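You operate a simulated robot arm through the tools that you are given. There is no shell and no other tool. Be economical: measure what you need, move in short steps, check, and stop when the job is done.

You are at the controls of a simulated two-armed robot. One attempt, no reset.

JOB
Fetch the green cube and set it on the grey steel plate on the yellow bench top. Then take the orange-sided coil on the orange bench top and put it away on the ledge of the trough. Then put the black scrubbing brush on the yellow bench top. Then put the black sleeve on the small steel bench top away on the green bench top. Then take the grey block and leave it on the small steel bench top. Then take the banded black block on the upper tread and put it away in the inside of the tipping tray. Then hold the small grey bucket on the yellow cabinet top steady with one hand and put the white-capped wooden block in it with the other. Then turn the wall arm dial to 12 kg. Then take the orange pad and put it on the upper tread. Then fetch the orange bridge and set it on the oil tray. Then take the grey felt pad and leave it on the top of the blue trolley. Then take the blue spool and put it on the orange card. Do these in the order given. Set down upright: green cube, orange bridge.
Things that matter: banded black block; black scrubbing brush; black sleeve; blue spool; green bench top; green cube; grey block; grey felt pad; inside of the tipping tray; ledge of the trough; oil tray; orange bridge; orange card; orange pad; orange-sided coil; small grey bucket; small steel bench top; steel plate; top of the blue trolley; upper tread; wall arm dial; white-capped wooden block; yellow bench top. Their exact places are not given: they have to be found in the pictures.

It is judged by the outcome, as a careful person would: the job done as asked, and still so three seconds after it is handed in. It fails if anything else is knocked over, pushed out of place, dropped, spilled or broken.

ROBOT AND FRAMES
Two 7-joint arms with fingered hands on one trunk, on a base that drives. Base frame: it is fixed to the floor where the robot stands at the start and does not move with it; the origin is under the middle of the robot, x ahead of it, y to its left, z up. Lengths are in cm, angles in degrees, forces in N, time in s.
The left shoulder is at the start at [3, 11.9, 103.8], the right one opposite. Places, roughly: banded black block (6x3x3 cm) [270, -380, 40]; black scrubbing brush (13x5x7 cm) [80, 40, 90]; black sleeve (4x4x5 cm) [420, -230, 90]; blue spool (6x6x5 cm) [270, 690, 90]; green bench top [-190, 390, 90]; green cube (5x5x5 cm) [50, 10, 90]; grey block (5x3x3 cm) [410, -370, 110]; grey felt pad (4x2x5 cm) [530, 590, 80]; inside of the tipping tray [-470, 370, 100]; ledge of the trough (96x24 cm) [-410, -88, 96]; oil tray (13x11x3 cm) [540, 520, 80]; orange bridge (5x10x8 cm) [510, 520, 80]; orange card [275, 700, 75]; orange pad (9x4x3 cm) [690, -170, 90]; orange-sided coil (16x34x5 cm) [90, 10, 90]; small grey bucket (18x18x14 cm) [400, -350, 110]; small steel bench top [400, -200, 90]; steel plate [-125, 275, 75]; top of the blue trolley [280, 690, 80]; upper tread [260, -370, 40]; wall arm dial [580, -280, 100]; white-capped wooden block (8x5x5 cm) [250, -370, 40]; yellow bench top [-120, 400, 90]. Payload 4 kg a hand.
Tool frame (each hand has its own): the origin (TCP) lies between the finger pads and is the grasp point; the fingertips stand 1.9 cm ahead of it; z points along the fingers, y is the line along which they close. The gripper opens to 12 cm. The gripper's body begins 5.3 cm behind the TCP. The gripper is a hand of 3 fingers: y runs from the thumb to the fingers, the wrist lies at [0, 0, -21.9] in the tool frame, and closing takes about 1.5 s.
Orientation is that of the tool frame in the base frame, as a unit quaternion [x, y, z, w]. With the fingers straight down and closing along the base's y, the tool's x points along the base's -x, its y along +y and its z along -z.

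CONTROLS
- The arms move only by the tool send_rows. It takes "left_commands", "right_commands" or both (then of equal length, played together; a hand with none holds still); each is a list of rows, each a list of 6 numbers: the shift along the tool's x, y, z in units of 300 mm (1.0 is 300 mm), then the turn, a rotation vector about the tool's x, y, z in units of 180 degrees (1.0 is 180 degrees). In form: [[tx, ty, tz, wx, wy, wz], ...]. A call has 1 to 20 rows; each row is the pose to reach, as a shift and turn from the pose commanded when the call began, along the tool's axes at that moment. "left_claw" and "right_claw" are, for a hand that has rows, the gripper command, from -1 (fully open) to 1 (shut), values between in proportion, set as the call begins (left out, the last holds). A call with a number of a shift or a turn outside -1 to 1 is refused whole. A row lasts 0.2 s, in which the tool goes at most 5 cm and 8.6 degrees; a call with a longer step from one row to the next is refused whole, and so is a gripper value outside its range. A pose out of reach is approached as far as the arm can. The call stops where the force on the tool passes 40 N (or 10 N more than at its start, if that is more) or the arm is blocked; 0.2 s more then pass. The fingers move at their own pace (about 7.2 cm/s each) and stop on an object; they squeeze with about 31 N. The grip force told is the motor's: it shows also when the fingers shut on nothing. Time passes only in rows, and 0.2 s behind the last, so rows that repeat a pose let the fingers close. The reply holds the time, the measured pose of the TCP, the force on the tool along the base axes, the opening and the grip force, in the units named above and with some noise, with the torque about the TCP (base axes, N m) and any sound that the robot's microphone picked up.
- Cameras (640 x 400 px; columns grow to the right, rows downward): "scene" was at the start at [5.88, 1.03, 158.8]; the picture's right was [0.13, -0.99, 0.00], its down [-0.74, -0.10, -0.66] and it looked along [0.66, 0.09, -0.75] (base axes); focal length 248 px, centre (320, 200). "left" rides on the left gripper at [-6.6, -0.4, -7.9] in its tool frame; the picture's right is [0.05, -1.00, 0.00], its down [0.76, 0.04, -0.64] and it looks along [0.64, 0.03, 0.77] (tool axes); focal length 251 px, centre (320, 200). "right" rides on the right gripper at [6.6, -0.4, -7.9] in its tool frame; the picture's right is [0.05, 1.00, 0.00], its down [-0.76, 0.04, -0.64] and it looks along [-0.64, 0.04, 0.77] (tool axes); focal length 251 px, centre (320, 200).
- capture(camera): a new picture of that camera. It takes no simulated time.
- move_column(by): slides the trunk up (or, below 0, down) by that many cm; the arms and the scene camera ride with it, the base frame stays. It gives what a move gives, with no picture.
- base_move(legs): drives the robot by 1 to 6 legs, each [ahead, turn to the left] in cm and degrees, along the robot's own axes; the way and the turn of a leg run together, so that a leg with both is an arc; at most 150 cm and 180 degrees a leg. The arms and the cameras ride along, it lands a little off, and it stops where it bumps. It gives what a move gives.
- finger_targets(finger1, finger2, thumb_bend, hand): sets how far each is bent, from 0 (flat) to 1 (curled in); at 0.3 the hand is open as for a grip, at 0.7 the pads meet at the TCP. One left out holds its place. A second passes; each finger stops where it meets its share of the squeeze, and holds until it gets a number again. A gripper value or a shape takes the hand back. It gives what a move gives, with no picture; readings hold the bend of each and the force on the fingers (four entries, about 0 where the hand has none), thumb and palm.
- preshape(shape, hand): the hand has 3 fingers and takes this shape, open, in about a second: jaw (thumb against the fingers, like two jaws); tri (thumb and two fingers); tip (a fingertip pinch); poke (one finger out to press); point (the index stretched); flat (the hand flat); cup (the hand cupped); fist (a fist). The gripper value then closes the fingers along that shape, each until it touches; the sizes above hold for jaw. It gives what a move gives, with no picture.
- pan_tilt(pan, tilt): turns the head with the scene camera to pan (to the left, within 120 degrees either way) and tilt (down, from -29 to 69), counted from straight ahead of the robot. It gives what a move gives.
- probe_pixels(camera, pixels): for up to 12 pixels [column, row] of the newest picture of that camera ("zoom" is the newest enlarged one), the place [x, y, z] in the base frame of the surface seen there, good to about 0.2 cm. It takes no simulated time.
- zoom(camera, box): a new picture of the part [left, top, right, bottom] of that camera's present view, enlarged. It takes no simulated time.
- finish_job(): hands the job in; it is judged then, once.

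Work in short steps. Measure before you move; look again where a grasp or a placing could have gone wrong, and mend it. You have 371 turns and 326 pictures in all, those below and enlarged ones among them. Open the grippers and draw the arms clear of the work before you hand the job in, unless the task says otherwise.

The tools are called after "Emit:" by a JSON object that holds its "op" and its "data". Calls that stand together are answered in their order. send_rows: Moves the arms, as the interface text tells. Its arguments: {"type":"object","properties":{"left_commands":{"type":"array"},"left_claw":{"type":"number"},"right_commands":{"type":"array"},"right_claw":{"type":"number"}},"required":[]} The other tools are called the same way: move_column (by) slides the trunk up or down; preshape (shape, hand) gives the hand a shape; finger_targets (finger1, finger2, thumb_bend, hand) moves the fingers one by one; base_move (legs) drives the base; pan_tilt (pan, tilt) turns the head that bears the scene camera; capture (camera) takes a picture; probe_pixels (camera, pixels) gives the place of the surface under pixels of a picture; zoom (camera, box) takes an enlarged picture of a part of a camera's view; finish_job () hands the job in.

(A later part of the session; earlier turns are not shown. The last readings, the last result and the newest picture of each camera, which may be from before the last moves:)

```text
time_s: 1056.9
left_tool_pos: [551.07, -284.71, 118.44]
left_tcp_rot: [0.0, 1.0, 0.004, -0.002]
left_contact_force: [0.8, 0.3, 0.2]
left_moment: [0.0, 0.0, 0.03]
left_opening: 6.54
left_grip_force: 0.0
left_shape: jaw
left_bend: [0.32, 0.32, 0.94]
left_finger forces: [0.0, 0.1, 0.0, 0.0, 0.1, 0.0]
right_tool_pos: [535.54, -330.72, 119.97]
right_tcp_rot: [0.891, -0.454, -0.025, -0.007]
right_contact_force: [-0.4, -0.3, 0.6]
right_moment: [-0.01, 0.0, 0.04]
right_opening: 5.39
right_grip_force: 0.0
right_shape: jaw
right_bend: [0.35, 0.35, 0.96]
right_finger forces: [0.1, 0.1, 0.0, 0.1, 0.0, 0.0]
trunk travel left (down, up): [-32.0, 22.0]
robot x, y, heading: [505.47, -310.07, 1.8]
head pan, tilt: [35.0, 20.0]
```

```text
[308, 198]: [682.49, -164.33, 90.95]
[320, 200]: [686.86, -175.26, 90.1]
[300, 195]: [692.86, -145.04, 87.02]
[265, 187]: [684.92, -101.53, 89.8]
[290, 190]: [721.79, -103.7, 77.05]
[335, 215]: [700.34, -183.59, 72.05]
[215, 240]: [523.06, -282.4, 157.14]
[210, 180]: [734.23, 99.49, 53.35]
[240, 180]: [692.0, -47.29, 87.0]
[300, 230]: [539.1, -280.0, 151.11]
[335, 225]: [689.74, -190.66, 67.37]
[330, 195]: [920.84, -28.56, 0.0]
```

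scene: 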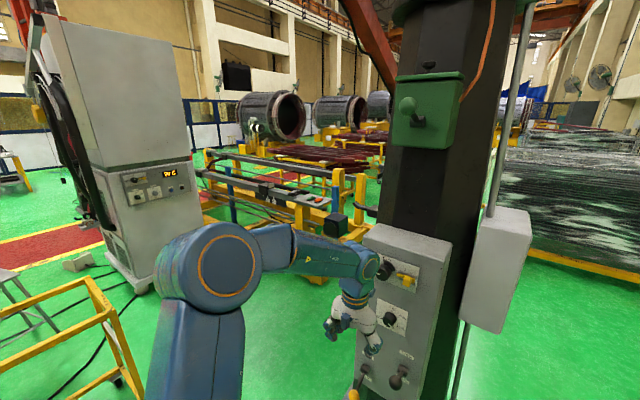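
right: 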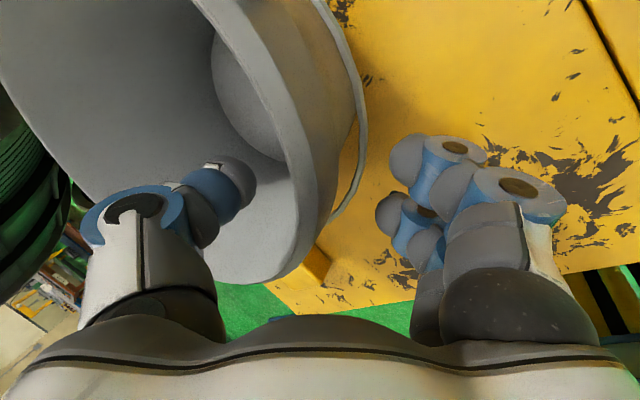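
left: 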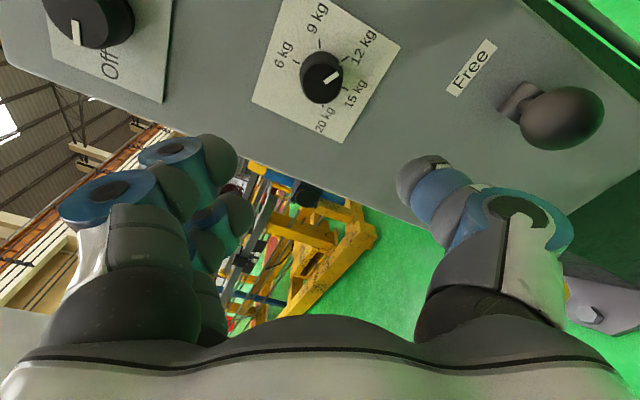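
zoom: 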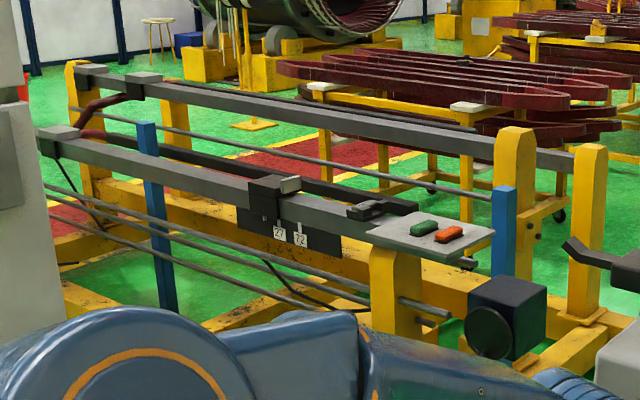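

The orange pad lies at about (687,-175,90) on a small plate at the end of a long frame. I drive round the post toward it.

Emit:
{"op": "base_move", "data": {"legs": [[-10, 0], [0, 40]]}}

Emit:
{"op": "base_move", "data": {"legs": [[0, 27]]}}

Emit:
{"op": "base_move", "data": {"legs": [[112, 0], [0, -36]]}}

Emit:
{"op": "base_move", "data": {"legs": [[0, -34]]}}

Emit:
{"op": "pan_tilt", "data": {"pan": 0, "tilt": 35}}

Emit:
{"op": "capture", "data": {"camera": "scene"}}

```text
time_s: 1059.4
left_tool_pos: [522.7, -266.8, 118.48]
left_tcp_rot: [-0.25, 0.968, 0.002, -0.003]
left_contact_force: [-0.3, 0.7, 0.5]
left_moment: [-0.03, -0.02, 0.03]
left_opening: 6.61
left_grip_force: 0.1
left_shape: jaw
left_bend: [0.32, 0.32, 0.94]
left_finger forces: [0.0, 0.0, 0.1, 0.0, 0.0, 0.0]
right_tool_pos: [531.35, -314.59, 120.14]
right_tcp_rot: [0.976, -0.216, -0.024, -0.002]
right_contact_force: [0.1, -1.1, 1.3]
right_moment: [-0.01, -0.03, -0.01]
right_opening: 5.36
right_grip_force: 0.0
right_shape: jaw
right_bend: [0.35, 0.35, 0.96]
right_finger forces: [0.0, 0.0, 0.0, 0.1, 0.1, 0.0]
trunk travel left (down, up): [-32.0, 22.0]
robot x, y, heading: [496.81, -313.98, 30.0]
head pan, tilt: [35.0, 20.0]
stopped in leg 2: the robot was blocked; the commanded pose is now the measured one
```

```text
time_s: 1060.9
left_tool_pos: [504.77, -260.82, 118.34]
left_tcp_rot: [-0.421, 0.907, 0.0, -0.003]
left_contact_force: [-0.4, -0.2, 0.2]
left_moment: [-0.04, -0.08, 0.04]
left_opening: 6.64
left_grip_force: 0.0
left_shape: jaw
left_bend: [0.32, 0.32, 0.94]
left_finger forces: [0.1, 0.0, 0.0, 0.0, 0.0, 0.1]
right_tool_pos: [529.7, -302.22, 120.05]
right_tcp_rot: [0.999, -0.038, -0.024, 0.003]
right_contact_force: [-0.9, 0.5, 0.7]
right_moment: [-0.03, 0.0, 0.0]
right_opening: 5.4
right_grip_force: 0.3
right_shape: jaw
right_bend: [0.35, 0.35, 0.96]
right_finger forces: [0.0, 0.0, 0.0, 0.1, 0.0, 0.0]
trunk travel left (down, up): [-32.0, 22.0]
robot x, y, heading: [498.32, -315.21, 50.1]
head pan, tilt: [35.0, 20.0]
stopped in leg 1: the robot was blocked; the commanded pose is now the measured one
```

```text
time_s: 1067.8
left_tool_pos: [596.0, -178.91, 118.47]
left_tcp_rot: [-0.254, 0.967, 0.001, -0.003]
left_contact_force: [0.5, -0.7, -0.5]
left_moment: [0.01, 0.03, 0.0]
left_opening: 6.61
left_grip_force: 0.1
left_shape: jaw
left_bend: [0.32, 0.32, 0.94]
left_finger forces: [0.0, 0.1, 0.1, 0.0, 0.0, 0.0]
right_tool_pos: [604.9, -226.41, 119.97]
right_tcp_rot: [0.977, -0.212, -0.025, -0.003]
right_contact_force: [-0.6, -0.6, 0.5]
right_moment: [0.05, 0.02, 0.02]
right_opening: 5.44
right_grip_force: 0.1
right_shape: jaw
right_bend: [0.35, 0.35, 0.96]
right_finger forces: [0.0, 0.0, 0.0, 0.0, 0.0, 0.0]
trunk travel left (down, up): [-32.0, 22.0]
robot x, y, heading: [569.92, -225.65, 30.8]
head pan, tilt: [35.0, 20.0]
stopped in leg 2: the robot was blocked; the commanded pose is now the measured one
```

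```text
time_s: 1070.0
left_tool_pos: [617.59, -200.36, 118.67]
left_tcp_rot: [0.028, 1.0, 0.005, -0.002]
left_contact_force: [-0.1, -1.3, 0.0]
left_moment: [0.03, 0.03, -0.04]
left_opening: 6.61
left_grip_force: 0.1
left_shape: jaw
left_bend: [0.32, 0.32, 0.94]
left_finger forces: [0.0, 0.0, 0.1, 0.1, 0.0, 0.1]
right_tool_pos: [599.25, -245.25, 119.93]
right_tcp_rot: [0.878, -0.478, -0.023, -0.01]
right_contact_force: [0.5, -0.2, -0.7]
right_moment: [0.03, 0.02, 0.03]
right_opening: 5.4
right_grip_force: 0.0
right_shape: jaw
right_bend: [0.35, 0.35, 0.96]
right_finger forces: [0.0, 0.1, 0.0, 0.0, 0.0, 0.0]
trunk travel left (down, up): [-32.0, 22.0]
robot x, y, heading: [570.27, -222.16, -2.0]
head pan, tilt: [35.0, 20.0]
stopped in leg 1: the robot was blocked; the commanded pose is now the measured one
```

```text
time_s: 1071.0
left_tool_pos: [617.46, -200.32, 118.51]
left_tcp_rot: [0.029, 1.0, 0.004, -0.002]
left_contact_force: [-0.8, 0.5, -0.3]
left_moment: [0.01, 0.02, 0.0]
left_opening: 6.59
left_grip_force: 0.1
left_shape: jaw
left_bend: [0.32, 0.32, 0.94]
left_finger forces: [0.1, 0.1, 0.0, 0.0, 0.0, 0.1]
right_tool_pos: [599.35, -245.08, 120.1]
right_tcp_rot: [0.878, -0.478, -0.023, -0.01]
right_contact_force: [-0.1, -0.2, 0.6]
right_moment: [0.0, -0.01, -0.02]
right_opening: 5.4
right_grip_force: 0.0
right_shape: jaw
right_bend: [0.35, 0.35, 0.96]
right_finger forces: [0.0, 0.0, 0.0, 0.1, 0.0, 0.0]
trunk travel left (down, up): [-32.0, 22.0]
robot x, y, heading: [570.14, -222.27, -2.3]
head pan, tilt: [0.0, 35.0]
```

```text
126 pictures are left
```

scene: 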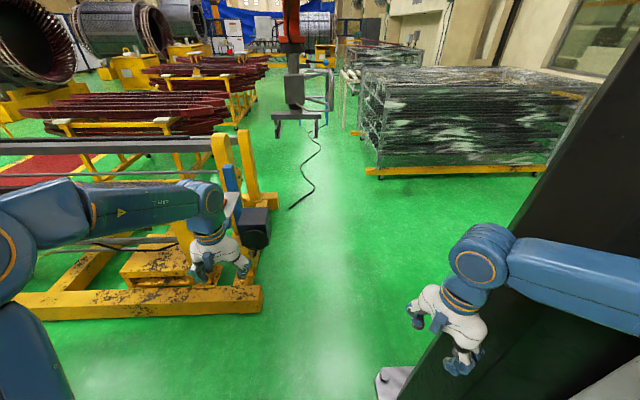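

I probe the frame's floor beam, motor and the plate area.

Emit:
{"op": "probe_pixels", "data": {"camera": "scene", "pixels": [[262, 310], [60, 320], [258, 285], [255, 245], [268, 215], [232, 205], [228, 212], [240, 175], [270, 200], [300, 205]]}}

Emit:
{"op": "zoom", "data": {"camera": "scene", "box": [170, 150, 300, 270]}}

```text
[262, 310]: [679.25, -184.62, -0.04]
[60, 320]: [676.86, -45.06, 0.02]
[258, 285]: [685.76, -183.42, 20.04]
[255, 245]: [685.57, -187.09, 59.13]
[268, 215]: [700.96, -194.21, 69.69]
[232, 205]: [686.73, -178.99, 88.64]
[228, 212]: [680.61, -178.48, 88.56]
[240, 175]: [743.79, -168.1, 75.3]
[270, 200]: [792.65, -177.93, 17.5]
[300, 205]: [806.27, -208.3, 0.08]
```

```text
3.33 times, centred on (235, 210) of scene
```

zoom: 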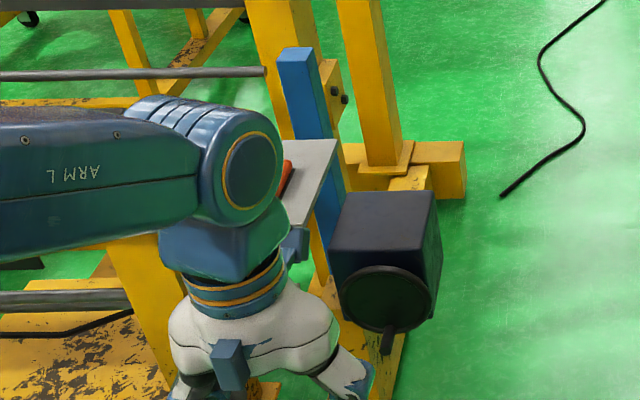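

I can come close from the west. Drive up to about (625,-196).

Emit:
{"op": "base_move", "data": {"legs": [[0, 27], [58, 0], [0, -25]]}}

Emit:
{"op": "pan_tilt", "data": {"pan": 10, "tilt": 45}}

Emit:
{"op": "capture", "data": {"camera": "scene"}}

Emit:
{"op": "capture", "data": {"camera": "left"}}

```text
time_s: 1072.7
left_tool_pos: [603.74, -182.61, 118.4]
left_tcp_rot: [-0.187, 0.982, 0.001, -0.004]
left_contact_force: [-0.5, 0.0, 0.1]
left_moment: [-0.01, -0.02, 0.0]
left_opening: 6.62
left_grip_force: 0.2
left_shape: jaw
left_bend: [0.32, 0.32, 0.94]
left_finger forces: [0.0, 0.0, 0.1, 0.0, 0.0, 0.0]
right_tool_pos: [606.0, -230.85, 120.13]
right_tcp_rot: [0.96, -0.278, -0.023, -0.004]
right_contact_force: [0.6, 0.2, 0.0]
right_moment: [-0.05, 0.0, -0.02]
right_opening: 5.41
right_grip_force: 0.0
right_shape: jaw
right_bend: [0.35, 0.35, 0.96]
right_finger forces: [0.0, 0.0, 0.0, 0.0, 0.0, 0.0]
trunk travel left (down, up): [-32.0, 22.0]
robot x, y, heading: [570.51, -224.47, 22.1]
head pan, tilt: [0.0, 35.0]
stopped in leg 1: the robot was blocked; the commanded pose is now the measured one
```

```text
time_s: 1073.4
left_tool_pos: [603.58, -182.79, 118.41]
left_tcp_rot: [-0.188, 0.982, 0.002, -0.004]
left_contact_force: [-0.3, -0.4, 0.0]
left_moment: [0.02, 0.01, -0.01]
left_opening: 6.62
left_grip_force: 0.1
left_shape: jaw
left_bend: [0.32, 0.32, 0.94]
left_finger forces: [0.0, 0.0, 0.0, 0.0, 0.0, 0.0]
right_tool_pos: [606.1, -230.96, 120.1]
right_tcp_rot: [0.96, -0.279, -0.024, -0.004]
right_contact_force: [0.1, 0.1, -0.1]
right_moment: [0.03, -0.01, 0.03]
right_opening: 5.42
right_grip_force: 0.1
right_shape: jaw
right_bend: [0.35, 0.35, 0.96]
right_finger forces: [0.0, 0.0, 0.1, 0.0, 0.0, 0.0]
trunk travel left (down, up): [-32.0, 22.0]
robot x, y, heading: [571.2, -224.62, 21.8]
head pan, tilt: [10.0, 45.0]
```

```text
124 pictures are left
```

scene: 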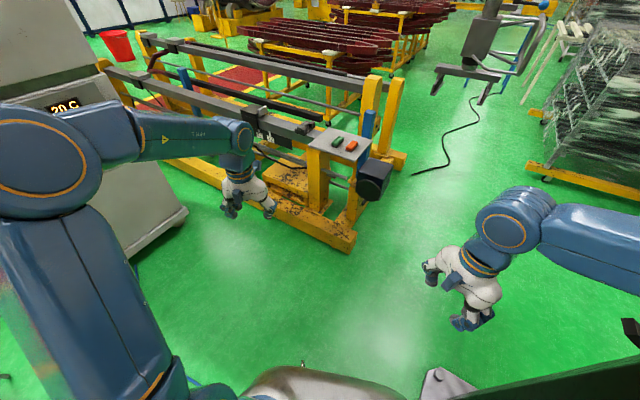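

```text
123 pictures are left
```

left: 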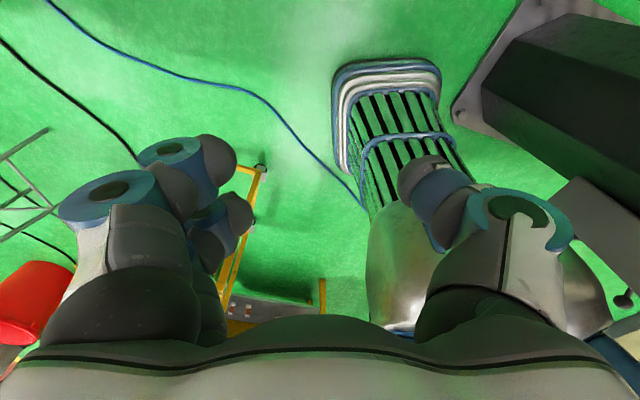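

Pads visible at (337,141) and (351,146). I probe them and drive on.

Emit:
{"op": "zoom", "data": {"camera": "scene", "box": [300, 110, 400, 190]}}

Emit:
{"op": "probe_pixels", "data": {"camera": "zoom", "pixels": [[330, 178], [310, 190], [350, 170], [335, 188], [240, 145], [325, 215], [400, 150], [200, 150], [450, 80], [460, 200]]}}

Emit:
{"op": "base_move", "data": {"legs": [[52, 0], [0, -24]]}}

```text
5.00 times, centred on (350, 150) of scene
```

zoom: 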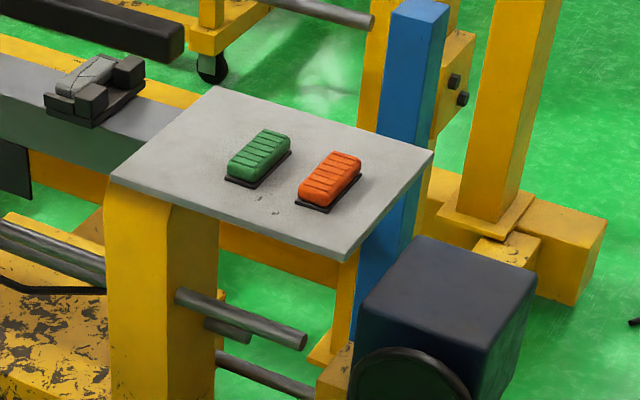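

```text
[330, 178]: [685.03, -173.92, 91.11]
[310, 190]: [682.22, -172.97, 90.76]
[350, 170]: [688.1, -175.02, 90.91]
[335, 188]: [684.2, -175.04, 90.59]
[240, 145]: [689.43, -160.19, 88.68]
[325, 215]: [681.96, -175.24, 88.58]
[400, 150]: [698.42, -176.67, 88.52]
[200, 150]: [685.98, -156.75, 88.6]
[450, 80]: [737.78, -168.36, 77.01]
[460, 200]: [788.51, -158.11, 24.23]
```

```text
time_s: 1077.6
left_tool_pos: [665.34, -180.71, 118.46]
left_tcp_rot: [0.02, 1.0, 0.002, -0.003]
left_contact_force: [0.3, 0.5, -0.8]
left_moment: [-0.01, 0.04, -0.01]
left_opening: 6.59
left_grip_force: 0.1
left_shape: jaw
left_bend: [0.32, 0.32, 0.94]
left_finger forces: [0.1, 0.0, 0.0, 0.0, 0.1, 0.0]
right_tool_pos: [648.1, -225.85, 120.19]
right_tcp_rot: [0.882, -0.471, -0.022, -0.009]
right_contact_force: [0.2, 0.8, -0.5]
right_moment: [-0.06, 0.03, 0.0]
right_opening: 5.39
right_grip_force: 0.1
right_shape: jaw
right_bend: [0.35, 0.35, 0.96]
right_finger forces: [0.0, 0.1, 0.0, 0.0, 0.0, 0.0]
trunk travel left (down, up): [-32.0, 22.0]
robot x, y, heading: [618.67, -203.29, -1.8]
head pan, tilt: [10.0, 45.0]
```

Pad: centre about (685.3,-174.2), plate z 88.6. I shift the left hand clear of the blue post and move 24 cm closer.

Emit:
{"op": "send_rows", "data": {"left_commands": [[0.05, 0.12, -0.08, 0, 0, 0], [0.1, 0.24, -0.16, 0, 0, 0], [0.15, 0.36, -0.2, 0, 0, 0]], "left_claw": -0.1}}

Emit:
{"op": "base_move", "data": {"legs": [[24, 0]]}}

Emit:
{"op": "capture", "data": {"camera": "scene"}}

Emit:
{"op": "capture", "data": {"camera": "left"}}

```text
time_s: 1078.4
left_tool_pos: [661.35, -169.8, 124.57]
left_tcp_rot: [0.021, 1.0, 0.002, -0.003]
left_contact_force: [-1.2, 1.1, 0.4]
left_moment: [-0.03, 0.0, 0.01]
left_opening: 6.57
left_grip_force: 0.1
left_shape: jaw
left_bend: [0.32, 0.32, 0.94]
left_finger forces: [0.1, 0.0, 0.0, 0.1, 0.0, 0.1]
right_tool_pos: [648.01, -225.94, 120.1]
right_tcp_rot: [0.882, -0.471, -0.023, -0.009]
right_contact_force: [0.2, -0.1, 0.2]
right_moment: [0.0, -0.05, 0.01]
right_opening: 5.39
right_grip_force: 0.1
right_shape: jaw
right_bend: [0.35, 0.35, 0.96]
right_finger forces: [0.0, 0.1, 0.0, 0.0, 0.0, 0.0]
trunk travel left (down, up): [-32.0, 22.0]
robot x, y, heading: [618.56, -203.06, -1.9]
head pan, tilt: [10.0, 45.0]
```

```text
time_s: 1080.2
left_tool_pos: [685.54, -170.73, 124.69]
left_tcp_rot: [0.021, 1.0, 0.002, -0.004]
left_contact_force: [0.3, -0.8, -0.1]
left_moment: [-0.04, 0.04, 0.03]
left_opening: 6.58
left_grip_force: 0.0
left_shape: jaw
left_bend: [0.32, 0.32, 0.94]
left_finger forces: [0.1, 0.1, 0.0, 0.0, 0.0, 0.0]
right_tool_pos: [672.13, -226.79, 119.93]
right_tcp_rot: [0.881, -0.472, -0.023, -0.009]
right_contact_force: [0.0, -0.1, 0.4]
right_moment: [-0.01, 0.02, 0.01]
right_opening: 5.41
right_grip_force: 0.1
right_shape: jaw
right_bend: [0.35, 0.35, 0.96]
right_finger forces: [0.0, 0.1, 0.0, 0.1, 0.0, 0.0]
trunk travel left (down, up): [-32.0, 22.0]
robot x, y, heading: [642.21, -203.87, -1.9]
head pan, tilt: [10.0, 45.0]
```

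```text
121 pictures are left
```

scene: 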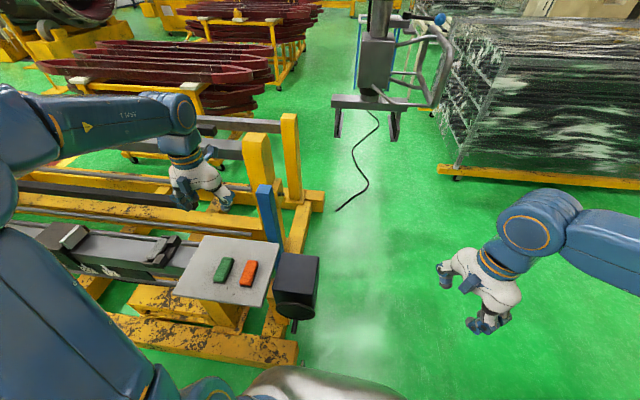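

```text
120 pictures are left
```

left: 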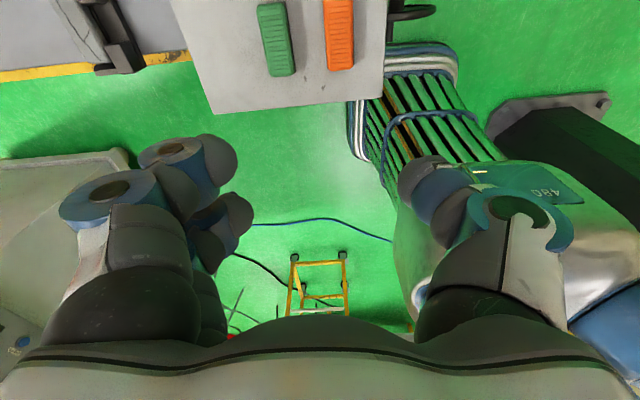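

Emit:
{"op": "probe_pixels", "data": {"camera": "left", "pixels": [[325, 5], [352, 5], [329, 65], [352, 65], [340, 35], [292, 70], [340, 72], [338, 100]]}}

Emit:
{"op": "probe_pixels", "data": {"camera": "scene", "pixels": [[248, 262], [254, 262], [242, 284], [250, 286], [247, 275], [265, 190]]}}

```text
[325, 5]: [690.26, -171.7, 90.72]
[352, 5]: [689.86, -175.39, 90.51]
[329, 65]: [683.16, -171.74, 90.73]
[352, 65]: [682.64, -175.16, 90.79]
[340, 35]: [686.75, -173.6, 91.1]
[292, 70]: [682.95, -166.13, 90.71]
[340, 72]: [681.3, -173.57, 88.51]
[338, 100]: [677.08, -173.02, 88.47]
```

```text
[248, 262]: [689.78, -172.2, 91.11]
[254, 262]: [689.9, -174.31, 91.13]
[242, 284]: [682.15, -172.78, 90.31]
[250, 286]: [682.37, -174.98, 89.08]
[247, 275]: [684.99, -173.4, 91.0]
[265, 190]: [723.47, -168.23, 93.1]
```

Pad centre (686,-173.5), aligned with x; neighbour 5 cm away. I go down over it with a 5.5 cm opening.

Emit:
{"op": "send_rows", "data": {"left_commands": [[-0.01, -0.05, 0.1, 0, 0, 0], [-0.017, -0.093, 0.24, 0, 0, 0], [-0.017, -0.093, 0.4, 0, 0, 0], [-0.017, -0.093, 0.56, 0, 0, 0], [-0.017, -0.093, 0.72, 0, 0, 0], [-0.017, -0.093, 0.86, 0, 0, 0]], "left_claw": 0.08}}

Emit:
{"op": "capture", "data": {"camera": "left"}}

```text
time_s: 1081.5
left_tool_pos: [685.51, -173.22, 98.63]
left_tcp_rot: [0.021, 1.0, 0.002, -0.002]
left_contact_force: [0.5, 0.3, 0.4]
left_moment: [0.02, 0.02, -0.02]
left_opening: 5.55
left_grip_force: 0.1
left_shape: jaw
left_bend: [0.35, 0.35, 0.95]
left_finger forces: [0.1, 0.0, 0.0, 0.1, 0.0, 0.1]
right_tool_pos: [672.14, -226.66, 120.16]
right_tcp_rot: [0.882, -0.471, -0.023, -0.009]
right_contact_force: [0.1, 0.2, 0.0]
right_moment: [-0.01, 0.0, -0.04]
right_opening: 5.43
right_grip_force: 0.1
right_shape: jaw
right_bend: [0.35, 0.35, 0.96]
right_finger forces: [0.1, 0.0, 0.1, 0.1, 0.0, 0.0]
trunk travel left (down, up): [-32.0, 22.0]
robot x, y, heading: [642.35, -204.08, -2.2]
head pan, tilt: [10.0, 45.0]
```

```text
119 pictures are left
```

left: 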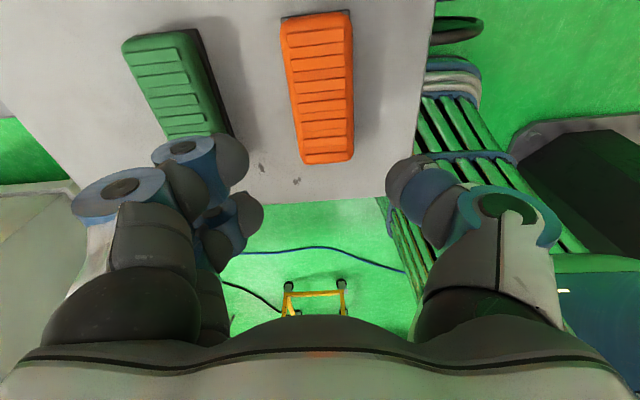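

Close to the green pad but with ~2 cm margin; I trim the opening to 5 cm and descend, close, lift.

Emit:
{"op": "send_rows", "data": {"left_commands": [[-0.01, -0.012, 0, 0, 0, 0], [-0.01, -0.012, 0.08, 0, 0, 0], [-0.01, -0.012, 0.18, 0, 0, 0], [-0.01, -0.012, 0.27, 0, 0, 0]], "left_claw": 0.17}}

Emit:
{"op": "send_rows", "data": {"left_commands": [[0, 0, 0, 0, 0, 0], [0, 0, 0, 0, 0, 0], [0, 0, 0, 0, 0, 0], [0, 0, 0, 0, 0, 0]], "left_claw": 1}}

Emit:
{"op": "send_rows", "data": {"left_commands": [[0, 0, -0.1, 0, 0, 0], [0, 0, -0.25, 0, 0, 0], [0, 0, -0.4, 0, 0, 0], [0, 0, -0.55, 0, 0, 0], [0, 0, -0.7, 0, 0, 0], [0, 0, -0.85, 0, 0, 0]]}}

Emit:
{"op": "capture", "data": {"camera": "left"}}

```text
time_s: 1082.5
left_tool_pos: [685.93, -173.68, 90.54]
left_tcp_rot: [0.021, 1.0, 0.002, -0.002]
left_contact_force: [-0.3, -0.2, -0.1]
left_moment: [0.0, 0.03, 0.01]
left_opening: 5.03
left_grip_force: 0.0
left_shape: jaw
left_bend: [0.36, 0.36, 0.96]
left_finger forces: [0.1, 0.0, 0.0, 0.0, 0.7, 0.0]
right_tool_pos: [672.18, -226.79, 120.26]
right_tcp_rot: [0.881, -0.472, -0.023, -0.009]
right_contact_force: [-0.8, -0.2, 0.0]
right_moment: [0.03, 0.0, -0.02]
right_opening: 5.4
right_grip_force: 0.1
right_shape: jaw
right_bend: [0.35, 0.35, 0.96]
right_finger forces: [0.0, 0.0, 0.0, 0.0, 0.0, 0.0]
trunk travel left (down, up): [-32.0, 22.0]
robot x, y, heading: [642.64, -203.95, -1.9]
head pan, tilt: [10.0, 45.0]
```

```text
time_s: 1083.5
left_tool_pos: [685.84, -173.71, 90.67]
left_tcp_rot: [0.021, 1.0, 0.002, -0.002]
left_contact_force: [-0.4, 0.4, 0.3]
left_moment: [0.01, 0.03, 0.0]
left_opening: 3.45
left_grip_force: 31.2
left_shape: jaw
left_bend: [0.46, 0.47, 0.96]
left_finger forces: [13.6, 13.9, 0.0, 0.0, 27.3, 0.2]
right_tool_pos: [672.06, -226.72, 120.14]
right_tcp_rot: [0.881, -0.472, -0.023, -0.009]
right_contact_force: [0.9, 0.0, -1.1]
right_moment: [-0.01, 0.02, 0.01]
right_opening: 5.41
right_grip_force: 0.0
right_shape: jaw
right_bend: [0.35, 0.35, 0.96]
right_finger forces: [0.0, 0.0, 0.0, 0.0, 0.0, 0.1]
trunk travel left (down, up): [-32.0, 22.0]
robot x, y, heading: [642.66, -204.22, -2.0]
head pan, tilt: [10.0, 45.0]
```

```text
time_s: 1085.0
left_tool_pos: [686.0, -173.94, 116.17]
left_tcp_rot: [0.021, 1.0, 0.003, -0.002]
left_contact_force: [0.2, 0.2, 0.0]
left_moment: [0.01, -0.02, 0.0]
left_opening: 3.43
left_grip_force: 31.1
left_shape: jaw
left_bend: [0.46, 0.47, 0.96]
left_finger forces: [13.7, 13.9, 0.1, 0.0, 27.4, 0.0]
right_tool_pos: [671.92, -226.86, 120.06]
right_tcp_rot: [0.881, -0.472, -0.022, -0.009]
right_contact_force: [-0.8, -0.3, 0.0]
right_moment: [-0.02, 0.0, -0.01]
right_opening: 5.38
right_grip_force: 0.0
right_shape: jaw
right_bend: [0.35, 0.35, 0.96]
right_finger forces: [0.0, 0.1, 0.0, 0.1, 0.0, 0.1]
trunk travel left (down, up): [-32.0, 22.0]
robot x, y, heading: [642.0, -204.19, -2.1]
head pan, tilt: [10.0, 45.0]
```

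```text
118 pictures are left
```

left: 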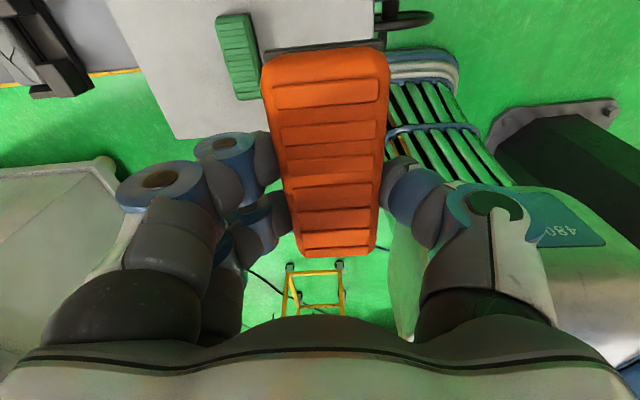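

Pad held. I back out west and reverse down past the post, then head for the treads.

Emit:
{"op": "base_move", "data": {"legs": [[-72, 0], [0, 32]]}}

Emit:
{"op": "base_move", "data": {"legs": [[0, 30]]}}

Emit:
{"op": "base_move", "data": {"legs": [[-126, 0], [0, 36]]}}

```text
time_s: 1090.2
left_tool_pos: [595.3, -155.23, 115.99]
left_tcp_rot: [-0.224, 0.975, 0.002, -0.004]
left_contact_force: [-0.2, 0.7, -0.5]
left_moment: [-0.02, -0.05, -0.01]
left_opening: 3.42
left_grip_force: 30.4
left_shape: jaw
left_bend: [0.46, 0.47, 0.96]
left_finger forces: [14.2, 14.6, 0.0, 0.1, 28.8, 0.1]
right_tool_pos: [608.06, -208.37, 120.02]
right_tcp_rot: [0.97, -0.242, -0.023, -0.003]
right_contact_force: [-0.5, -0.3, 0.1]
right_moment: [0.01, -0.01, 0.03]
right_opening: 5.41
right_grip_force: 0.0
right_shape: jaw
right_bend: [0.35, 0.35, 0.96]
right_finger forces: [0.0, 0.1, 0.0, 0.0, 0.0, 0.1]
trunk travel left (down, up): [-32.0, 22.0]
robot x, y, heading: [572.22, -204.65, 25.3]
head pan, tilt: [10.0, 45.0]
stopped in leg 2: the robot was blocked; the commanded pose is now the measured one
```

```text
time_s: 1091.8
left_tool_pos: [573.34, -150.26, 115.91]
left_tcp_rot: [-0.422, 0.907, 0.001, -0.004]
left_contact_force: [0.2, 0.6, -0.5]
left_moment: [-0.05, -0.06, 0.03]
left_opening: 3.38
left_grip_force: 30.7
left_shape: jaw
left_bend: [0.46, 0.47, 0.96]
left_finger forces: [14.4, 14.7, 0.1, 0.0, 29.0, 0.0]
right_tool_pos: [606.77, -193.66, 119.98]
right_tcp_rot: [0.999, -0.036, -0.023, 0.001]
right_contact_force: [0.2, 0.7, -1.5]
right_moment: [-0.04, 0.01, 0.01]
right_opening: 5.42
right_grip_force: 0.0
right_shape: jaw
right_bend: [0.35, 0.35, 0.96]
right_finger forces: [0.1, 0.1, 0.0, 0.0, 0.0, 0.0]
trunk travel left (down, up): [-32.0, 22.0]
robot x, y, heading: [573.9, -206.52, 49.0]
head pan, tilt: [10.0, 45.0]
stopped in leg 1: the robot was blocked; the commanded pose is now the measured one
```

```text
time_s: 1099.4
left_tool_pos: [469.14, -251.76, 115.9]
left_tcp_rot: [-0.594, 0.804, 0.0, -0.004]
left_contact_force: [-1.1, 0.9, -0.6]
left_moment: [-0.02, -0.02, -0.01]
left_opening: 3.39
left_grip_force: 31.3
left_shape: jaw
left_bend: [0.46, 0.47, 0.96]
left_finger forces: [14.1, 14.6, 0.0, 0.0, 28.8, 0.1]
right_tool_pos: [516.96, -278.67, 120.03]
right_tcp_rot: [0.986, 0.164, -0.023, 0.007]
right_contact_force: [0.1, 0.1, 0.8]
right_moment: [-0.01, -0.01, -0.01]
right_opening: 5.38
right_grip_force: 0.0
right_shape: jaw
right_bend: [0.35, 0.35, 0.96]
right_finger forces: [0.1, 0.1, 0.0, 0.1, 0.0, 0.0]
trunk travel left (down, up): [-32.0, 22.0]
robot x, y, heading: [493.58, -303.97, 71.6]
head pan, tilt: [10.0, 45.0]
stopped in leg 2: the robot was blocked; the commanded pose is now the measured one
```

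Emit:
{"op": "base_move", "data": {"legs": [[0, 17]]}}

Emit:
{"op": "base_move", "data": {"legs": [[-145, 0], [0, 42]]}}

Emit:
{"op": "base_move", "data": {"legs": [[0, 44]]}}

```text
time_s: 1100.8
left_tool_pos: [455.33, -261.2, 116.0]
left_tcp_rot: [-0.705, 0.709, 0.001, -0.004]
left_contact_force: [-0.3, -0.5, -0.9]
left_moment: [-0.01, -0.01, -0.01]
left_opening: 3.39
left_grip_force: 31.1
left_shape: jaw
left_bend: [0.46, 0.47, 0.96]
left_finger forces: [14.0, 14.6, 0.0, 0.1, 28.5, 0.0]
right_tool_pos: [508.73, -273.03, 120.02]
right_tcp_rot: [0.951, 0.307, -0.022, 0.009]
right_contact_force: [0.4, 0.3, 0.6]
right_moment: [0.03, -0.05, -0.02]
right_opening: 5.4
right_grip_force: 0.1
right_shape: jaw
right_bend: [0.35, 0.35, 0.96]
right_finger forces: [0.0, 0.0, 0.0, 0.1, 0.0, 0.0]
trunk travel left (down, up): [-32.0, 22.0]
robot x, y, heading: [495.36, -303.59, 88.3]
head pan, tilt: [10.0, 45.0]
```

```text
time_s: 1109.2
left_tool_pos: [438.56, -424.67, 115.95]
left_tcp_rot: [0.833, -0.553, 0.001, 0.002]
left_contact_force: [-0.2, -1.0, -1.1]
left_moment: [0.05, 0.02, 0.02]
left_opening: 3.37
left_grip_force: 31.1
left_shape: jaw
left_bend: [0.46, 0.47, 0.96]
left_finger forces: [14.3, 14.7, 0.0, 0.0, 28.9, 0.0]
right_tool_pos: [492.38, -414.78, 120.02]
right_tcp_rot: [0.872, 0.489, -0.019, 0.015]
right_contact_force: [0.0, 0.3, 0.3]
right_moment: [0.01, -0.02, -0.02]
right_opening: 5.4
right_grip_force: 0.1
right_shape: jaw
right_bend: [0.35, 0.35, 0.96]
right_finger forces: [0.0, 0.0, 0.1, 0.0, 0.1, 0.1]
trunk travel left (down, up): [-32.0, 22.0]
robot x, y, heading: [493.78, -448.03, 110.7]
head pan, tilt: [10.0, 45.0]
stopped in leg 2: the robot was blocked; the commanded pose is now the measured one
```

```text
time_s: 1110.8
left_tool_pos: [434.63, -450.28, 116.13]
left_tcp_rot: [0.933, -0.359, 0.002, 0.003]
left_contact_force: [-1.1, -1.2, -0.8]
left_moment: [0.03, -0.02, -0.03]
left_opening: 3.35
left_grip_force: 30.5
left_shape: jaw
left_bend: [0.46, 0.47, 0.96]
left_finger forces: [14.3, 14.6, 0.0, 0.1, 29.0, 0.1]
right_tool_pos: [479.21, -418.39, 119.98]
right_tcp_rot: [0.746, 0.666, -0.015, 0.018]
right_contact_force: [0.0, 0.3, 0.5]
right_moment: [0.03, -0.05, -0.01]
right_opening: 5.4
right_grip_force: 0.2
right_shape: jaw
right_bend: [0.35, 0.35, 0.96]
right_finger forces: [0.0, 0.1, 0.0, 0.0, 0.0, 0.0]
trunk travel left (down, up): [-32.0, 22.0]
robot x, y, heading: [496.02, -446.21, 135.1]
head pan, tilt: [10.0, 45.0]
stopped in leg 1: the robot was blocked; the commanded pose is now the measured one
```

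Emit:
{"op": "base_move", "data": {"legs": [[0, 44]]}}

Emit:
{"op": "base_move", "data": {"legs": [[150, 0], [84, 0], [0, -35]]}}

Emit:
{"op": "base_move", "data": {"legs": [[0, -35]]}}

Emit:
{"op": "move_column", "data": {"by": -20}}

```text
time_s: 1112.7
left_tool_pos: [445.74, -481.4, 115.86]
left_tcp_rot: [0.996, -0.092, 0.002, 0.002]
left_contact_force: [0.0, -0.4, -0.1]
left_moment: [-0.02, -0.02, 0.0]
left_opening: 3.36
left_grip_force: 30.9
left_shape: jaw
left_bend: [0.46, 0.47, 0.96]
left_finger forces: [14.0, 14.8, 0.0, 0.0, 28.7, 0.1]
right_tool_pos: [466.88, -430.98, 120.05]
right_tcp_rot: [0.537, 0.844, -0.009, 0.022]
right_contact_force: [-0.4, -0.5, -0.1]
right_moment: [0.04, -0.04, 0.02]
right_opening: 5.39
right_grip_force: 0.1
right_shape: jaw
right_bend: [0.35, 0.35, 0.96]
right_finger forces: [0.0, 0.0, 0.0, 0.1, 0.0, 0.1]
trunk travel left (down, up): [-32.0, 22.0]
robot x, y, heading: [496.84, -442.81, 167.7]
head pan, tilt: [10.0, 45.0]
stopped in leg 1: the robot was blocked; the commanded pose is now the measured one
```

```text
time_s: 1122.9
left_tool_pos: [251.12, -438.29, 116.32]
left_tcp_rot: [0.996, -0.09, 0.0, 0.003]
left_contact_force: [0.1, 1.2, 0.2]
left_moment: [-0.01, 0.04, 0.01]
left_opening: 3.34
left_grip_force: 30.7
left_shape: jaw
left_bend: [0.46, 0.47, 0.96]
left_finger forces: [14.0, 14.7, 0.0, 0.0, 28.9, 0.0]
right_tool_pos: [272.07, -387.71, 120.1]
right_tcp_rot: [0.535, 0.845, -0.011, 0.02]
right_contact_force: [0.4, -0.1, 0.7]
right_moment: [0.02, 0.05, 0.01]
right_opening: 5.42
right_grip_force: 0.1
right_shape: jaw
right_bend: [0.35, 0.35, 0.96]
right_finger forces: [0.0, 0.0, 0.0, 0.0, 0.0, 0.0]
trunk travel left (down, up): [-32.0, 22.0]
robot x, y, heading: [301.61, -398.95, 168.1]
head pan, tilt: [10.0, 45.0]
stopped in leg 2: the robot was blocked; the commanded pose is now the measured one
```

```text
time_s: 1124.8
left_tool_pos: [240.61, -410.82, 116.18]
left_tcp_rot: [0.942, -0.334, 0.002, 0.005]
left_contact_force: [-0.6, 0.9, 0.0]
left_moment: [-0.02, -0.03, 0.0]
left_opening: 3.35
left_grip_force: 31.0
left_shape: jaw
left_bend: [0.46, 0.47, 0.96]
left_finger forces: [15.1, 15.0, 0.0, 0.0, 30.0, 0.1]
right_tool_pos: [283.28, -376.58, 120.05]
right_tcp_rot: [0.728, 0.685, -0.015, 0.016]
right_contact_force: [0.5, 0.6, -0.7]
right_moment: [-0.02, 0.02, 0.03]
right_opening: 5.4
right_grip_force: 0.0
right_shape: jaw
right_bend: [0.35, 0.35, 0.96]
right_finger forces: [0.1, 0.1, 0.0, 0.1, 0.0, 0.0]
trunk travel left (down, up): [-32.0, 22.0]
robot x, y, heading: [303.18, -402.11, 142.3]
head pan, tilt: [10.0, 45.0]
stopped in leg 1: the robot was blocked; the commanded pose is now the measured one
```

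```text
time_s: 1126.9
left_tool_pos: [240.41, -410.82, 96.22]
left_tcp_rot: [0.942, -0.335, 0.002, 0.004]
left_contact_force: [-0.9, 0.4, -1.0]
left_moment: [0.0, 0.01, 0.02]
left_opening: 3.34
left_grip_force: 31.0
left_shape: jaw
left_bend: [0.46, 0.47, 0.96]
left_finger forces: [15.0, 15.0, 0.0, 0.0, 30.0, 0.0]
right_tool_pos: [283.27, -376.53, 100.06]
right_tcp_rot: [0.728, 0.685, -0.015, 0.018]
right_contact_force: [-0.1, 0.8, 0.4]
right_moment: [0.01, -0.02, -0.01]
right_opening: 5.42
right_grip_force: 0.0
right_shape: jaw
right_bend: [0.35, 0.35, 0.96]
right_finger forces: [0.0, 0.0, 0.0, 0.0, 0.0, 0.0]
trunk travel left (down, up): [-12.0, 42.0]
robot x, y, heading: [302.98, -402.58, 142.2]
head pan, tilt: [10.0, 45.0]
```

The base came up against the tread's corner. From here the tread is in reach; I check it has not moved.

Emit:
{"op": "pan_tilt", "data": {"pan": 10, "tilt": 60}}

Emit:
{"op": "capture", "data": {"camera": "scene"}}

Emit:
{"op": "probe_pixels", "data": {"camera": "scene", "pixels": [[320, 150], [320, 200], [280, 200], [250, 200], [350, 200], [300, 230], [320, 260], [360, 170]]}}

```text
time_s: 1127.7
left_tool_pos: [240.43, -410.79, 96.09]
left_tcp_rot: [0.942, -0.336, 0.002, 0.005]
left_contact_force: [0.8, -0.1, -1.3]
left_moment: [0.01, -0.01, 0.0]
left_opening: 3.38
left_grip_force: 30.8
left_shape: jaw
left_bend: [0.46, 0.47, 0.96]
left_finger forces: [15.0, 14.9, 0.1, 0.1, 30.0, 0.0]
right_tool_pos: [283.18, -376.52, 100.05]
right_tcp_rot: [0.728, 0.686, -0.015, 0.017]
right_contact_force: [0.8, 0.5, 1.0]
right_moment: [0.02, -0.02, -0.01]
right_opening: 5.4
right_grip_force: 0.1
right_shape: jaw
right_bend: [0.35, 0.35, 0.96]
right_finger forces: [0.1, 0.0, 0.1, 0.0, 0.1, 0.0]
trunk travel left (down, up): [-12.0, 42.0]
robot x, y, heading: [303.04, -402.5, 142.1]
head pan, tilt: [10.0, 60.0]
```

```text
117 pictures are left
```

scene: 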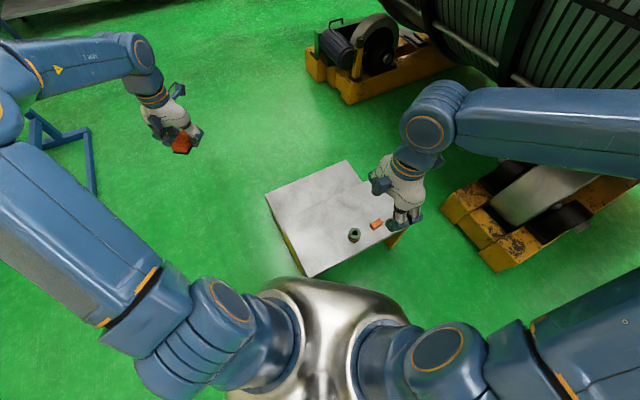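

```text
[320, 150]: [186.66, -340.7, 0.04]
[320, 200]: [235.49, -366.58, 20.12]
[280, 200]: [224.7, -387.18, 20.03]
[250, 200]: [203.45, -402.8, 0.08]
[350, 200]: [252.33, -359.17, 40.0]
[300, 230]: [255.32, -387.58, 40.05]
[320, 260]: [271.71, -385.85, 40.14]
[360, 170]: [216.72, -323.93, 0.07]
```

Treads unmoved. I bring the pad over the free area at (262,-381), first part.

Emit:
{"op": "send_rows", "data": {"left_commands": [[-0.006, -0.105, 0.08, 0, 0, 0], [-0.012, -0.21, 0.16, 0, 0, 0], [-0.018, -0.315, 0.25, 0, 0, 0], [-0.024, -0.42, 0.33, 0, 0, 0], [-0.03, -0.525, 0.41, 0, 0, 0], [-0.035, -0.63, 0.5, 0, 0, 0]]}}

Emit:
{"op": "send_rows", "data": {"left_commands": [[-0.006, -0.1, 0.1, 0, 0, 0], [-0.012, -0.2, 0.2, 0, 0, 0], [-0.018, -0.3, 0.3, 0, 0, 0], [-0.024, -0.4, 0.4, 0, 0, 0], [-0.03, -0.5, 0.5, 0, 0, 0], [-0.035, -0.59, 0.6, 0, 0, 0], [-0.035, -0.59, 0.74, 0, 0, 0], [-0.035, -0.59, 0.88, 0, 0, 0]]}}

Emit:
{"op": "capture", "data": {"camera": "left"}}

```text
time_s: 1129.1
left_tool_pos: [251.78, -395.66, 81.21]
left_tcp_rot: [0.942, -0.335, 0.002, 0.005]
left_contact_force: [0.1, -0.1, -0.8]
left_moment: [0.02, 0.0, 0.01]
left_opening: 3.37
left_grip_force: 30.7
left_shape: jaw
left_bend: [0.46, 0.47, 0.96]
left_finger forces: [14.7, 14.8, 0.0, 0.2, 29.5, 0.0]
right_tool_pos: [283.3, -376.52, 100.01]
right_tcp_rot: [0.728, 0.685, -0.015, 0.019]
right_contact_force: [-0.7, 1.1, 0.5]
right_moment: [-0.04, 0.01, -0.04]
right_opening: 5.4
right_grip_force: 0.0
right_shape: jaw
right_bend: [0.35, 0.35, 0.96]
right_finger forces: [0.1, 0.1, 0.1, 0.0, 0.0, 0.0]
trunk travel left (down, up): [-12.0, 42.0]
robot x, y, heading: [302.67, -402.18, 142.3]
head pan, tilt: [10.0, 60.0]
```

```text
time_s: 1130.9
left_tool_pos: [262.09, -381.54, 54.31]
left_tcp_rot: [0.942, -0.335, 0.001, 0.004]
left_contact_force: [0.0, -0.4, -1.0]
left_moment: [0.0, -0.01, -0.02]
left_opening: 3.33
left_grip_force: 30.9
left_shape: jaw
left_bend: [0.46, 0.47, 0.96]
left_finger forces: [14.5, 14.8, 0.0, 0.1, 29.2, 0.1]
right_tool_pos: [283.04, -376.62, 100.09]
right_tcp_rot: [0.728, 0.685, -0.016, 0.018]
right_contact_force: [-0.3, 0.1, -0.9]
right_moment: [0.04, 0.0, 0.01]
right_opening: 5.4
right_grip_force: 0.0
right_shape: jaw
right_bend: [0.35, 0.35, 0.96]
right_finger forces: [0.0, 0.0, 0.0, 0.0, 0.1, 0.1]
trunk travel left (down, up): [-12.0, 42.0]
robot x, y, heading: [302.95, -402.19, 142.5]
head pan, tilt: [10.0, 60.0]
```

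```text
116 pictures are left
```

left: 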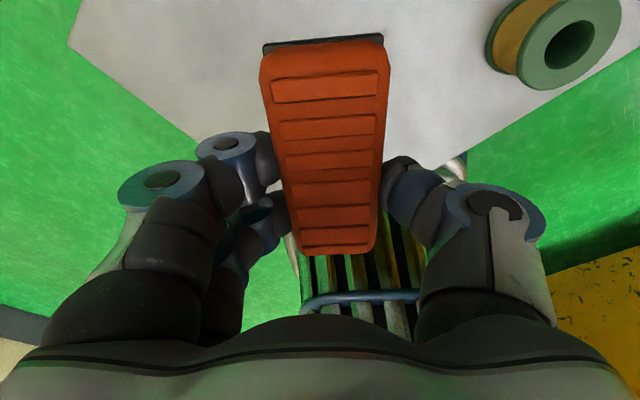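

Over the tread. Lower to contact, release and lift.

Emit:
{"op": "send_rows", "data": {"left_commands": [[0, 0, 0.13, 0, 0, 0], [0, 0, 0.26, 0, 0, 0], [0, 0, 0.35, 0, 0, 0], [0, 0, 0.39, 0, 0, 0], [0, 0, 0.406, 0, 0, 0]]}}

Emit:
{"op": "send_rows", "data": {"left_commands": [[0, 0, 0, 0, 0, 0], [0, 0, 0, 0, 0, 0], [0, 0, 0, 0, 0, 0]], "left_claw": 0}}

Emit:
{"op": "send_rows", "data": {"left_commands": [[0, 0, -0.1, 0, 0, 0], [0, 0, -0.25, 0, 0, 0], [0, 0, -0.4, 0, 0, 0], [0, 0, -0.55, 0, 0, 0], [0, 0, -0.7, 0, 0, 0], [0, 0, -0.85, 0, 0, 0], [0, 0.03, -0.98, 0, 0, 0]]}}

Emit:
{"op": "capture", "data": {"camera": "left"}}

```text
time_s: 1132.1
left_tool_pos: [262.07, -381.61, 42.16]
left_tcp_rot: [0.942, -0.335, 0.003, 0.004]
left_contact_force: [0.0, 0.5, -0.3]
left_moment: [-0.01, -0.02, -0.03]
left_opening: 3.37
left_grip_force: 30.9
left_shape: jaw
left_bend: [0.46, 0.47, 0.96]
left_finger forces: [14.5, 14.8, 0.1, 0.0, 29.3, 0.0]
right_tool_pos: [283.25, -376.59, 100.05]
right_tcp_rot: [0.728, 0.686, -0.014, 0.018]
right_contact_force: [0.0, -0.8, -0.5]
right_moment: [0.03, -0.04, -0.03]
right_opening: 5.4
right_grip_force: 0.0
right_shape: jaw
right_bend: [0.35, 0.35, 0.96]
right_finger forces: [0.1, 0.0, 0.1, 0.1, 0.0, 0.0]
trunk travel left (down, up): [-12.0, 42.0]
robot x, y, heading: [302.67, -402.33, 142.3]
head pan, tilt: [10.0, 60.0]
```

```text
time_s: 1132.9
left_tool_pos: [262.05, -381.62, 42.27]
left_tcp_rot: [0.942, -0.335, 0.0, 0.004]
left_contact_force: [-0.4, -0.6, -1.0]
left_moment: [-0.02, 0.01, 0.01]
left_opening: 5.93
left_grip_force: 0.0
left_shape: jaw
left_bend: [0.34, 0.34, 0.95]
left_finger forces: [0.0, 0.1, 0.1, 0.0, 0.0, 0.1]
right_tool_pos: [283.3, -376.51, 100.13]
right_tcp_rot: [0.728, 0.685, -0.015, 0.018]
right_contact_force: [-0.1, -0.1, 1.1]
right_moment: [0.02, -0.02, -0.04]
right_opening: 5.38
right_grip_force: 0.0
right_shape: jaw
right_bend: [0.35, 0.35, 0.96]
right_finger forces: [0.0, 0.0, 0.0, 0.0, 0.0, 0.0]
trunk travel left (down, up): [-12.0, 42.0]
robot x, y, heading: [303.32, -402.26, 142.2]
head pan, tilt: [10.0, 60.0]
```

```text
time_s: 1134.5
left_tool_pos: [261.36, -382.14, 71.54]
left_tcp_rot: [0.942, -0.336, 0.001, 0.004]
left_contact_force: [0.0, -0.3, 1.0]
left_moment: [-0.01, -0.01, -0.02]
left_opening: 5.94
left_grip_force: 0.0
left_shape: jaw
left_bend: [0.34, 0.34, 0.95]
left_finger forces: [0.0, 0.1, 0.0, 0.1, 0.0, 0.0]
right_tool_pos: [283.27, -376.64, 100.09]
right_tcp_rot: [0.728, 0.685, -0.015, 0.017]
right_contact_force: [0.4, 0.5, 0.1]
right_moment: [-0.01, -0.05, 0.01]
right_opening: 5.4
right_grip_force: 0.1
right_shape: jaw
right_bend: [0.35, 0.35, 0.96]
right_finger forces: [0.0, 0.0, 0.1, 0.1, 0.1, 0.0]
trunk travel left (down, up): [-12.0, 42.0]
robot x, y, heading: [302.83, -402.63, 142.1]
head pan, tilt: [10.0, 60.0]
```

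```text
115 pictures are left
```

left: 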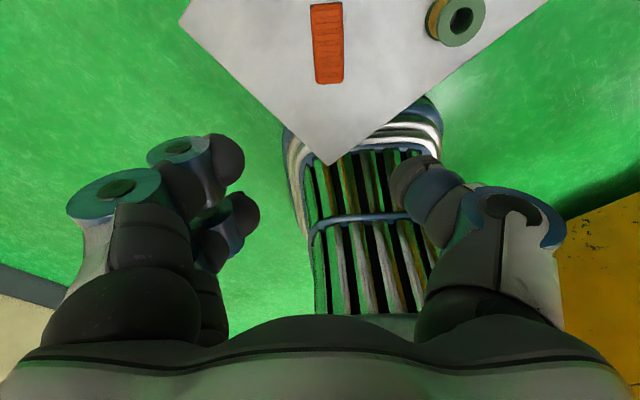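

Pad lies on the upper tread. Next the orange bridge in the north-east; I go back via the corridor and aisle.

Emit:
{"op": "move_column", "data": {"by": 30}}

Emit:
{"op": "base_move", "data": {"legs": [[-45, 0], [0, 40]]}}

Emit:
{"op": "base_move", "data": {"legs": [[0, 10]]}}

```text
time_s: 1137.5
left_tool_pos: [261.32, -381.99, 101.49]
left_tcp_rot: [0.942, -0.335, 0.003, 0.005]
left_contact_force: [0.4, 0.3, 0.1]
left_moment: [0.01, 0.0, -0.07]
left_opening: 5.97
left_grip_force: 0.1
left_shape: jaw
left_bend: [0.34, 0.34, 0.95]
left_finger forces: [0.0, 0.0, 0.0, 0.0, 0.0, 0.1]
right_tool_pos: [283.11, -376.55, 130.04]
right_tcp_rot: [0.728, 0.685, -0.015, 0.018]
right_contact_force: [-0.9, -0.5, -0.5]
right_moment: [0.02, -0.03, 0.03]
right_opening: 5.42
right_grip_force: 0.0
right_shape: jaw
right_bend: [0.35, 0.35, 0.96]
right_finger forces: [0.0, 0.1, 0.1, 0.0, 0.1, 0.0]
trunk travel left (down, up): [-42.0, 12.0]
robot x, y, heading: [302.97, -402.32, 142.2]
head pan, tilt: [10.0, 60.0]
```

```text
time_s: 1141.6
left_tool_pos: [291.92, -431.14, 101.48]
left_tcp_rot: [0.995, -0.095, 0.002, 0.003]
left_contact_force: [0.4, -0.3, 0.3]
left_moment: [0.01, 0.01, -0.03]
left_opening: 6.02
left_grip_force: 0.0
left_shape: jaw
left_bend: [0.33, 0.33, 0.95]
left_finger forces: [0.0, 0.0, 0.0, 0.1, 0.1, 0.1]
right_tool_pos: [308.64, -416.0, 130.04]
right_tcp_rot: [0.539, 0.842, -0.009, 0.022]
right_contact_force: [-0.2, -1.2, 0.0]
right_moment: [-0.01, -0.04, 0.01]
right_opening: 5.41
right_grip_force: 0.1
right_shape: jaw
right_bend: [0.35, 0.35, 0.96]
right_finger forces: [0.0, 0.0, 0.0, 0.1, 0.0, 0.0]
trunk travel left (down, up): [-42.0, 12.0]
robot x, y, heading: [339.16, -426.36, 171.0]
head pan, tilt: [10.0, 60.0]
stopped in leg 2: the robot was blocked; the commanded pose is now the measured one
```

```text
time_s: 1142.7
left_tool_pos: [293.48, -439.47, 101.51]
left_tcp_rot: [1.0, -0.006, 0.003, 0.002]
left_contact_force: [-0.5, 0.3, 0.5]
left_moment: [0.0, 0.0, 0.04]
left_opening: 6.02
left_grip_force: 0.0
left_shape: jaw
left_bend: [0.33, 0.33, 0.95]
left_finger forces: [0.2, 0.1, 0.1, 0.0, 0.0, 0.1]
right_tool_pos: [307.35, -421.54, 129.96]
right_tcp_rot: [0.462, 0.886, -0.007, 0.022]
right_contact_force: [0.8, -0.4, -1.1]
right_moment: [0.0, 0.02, -0.04]
right_opening: 5.41
right_grip_force: 0.1
right_shape: jaw
right_bend: [0.35, 0.35, 0.96]
right_finger forces: [0.1, 0.1, 0.0, 0.1, 0.0, 0.0]
trunk travel left (down, up): [-42.0, 12.0]
robot x, y, heading: [338.85, -424.8, -178.9]
head pan, tilt: [10.0, 60.0]
```

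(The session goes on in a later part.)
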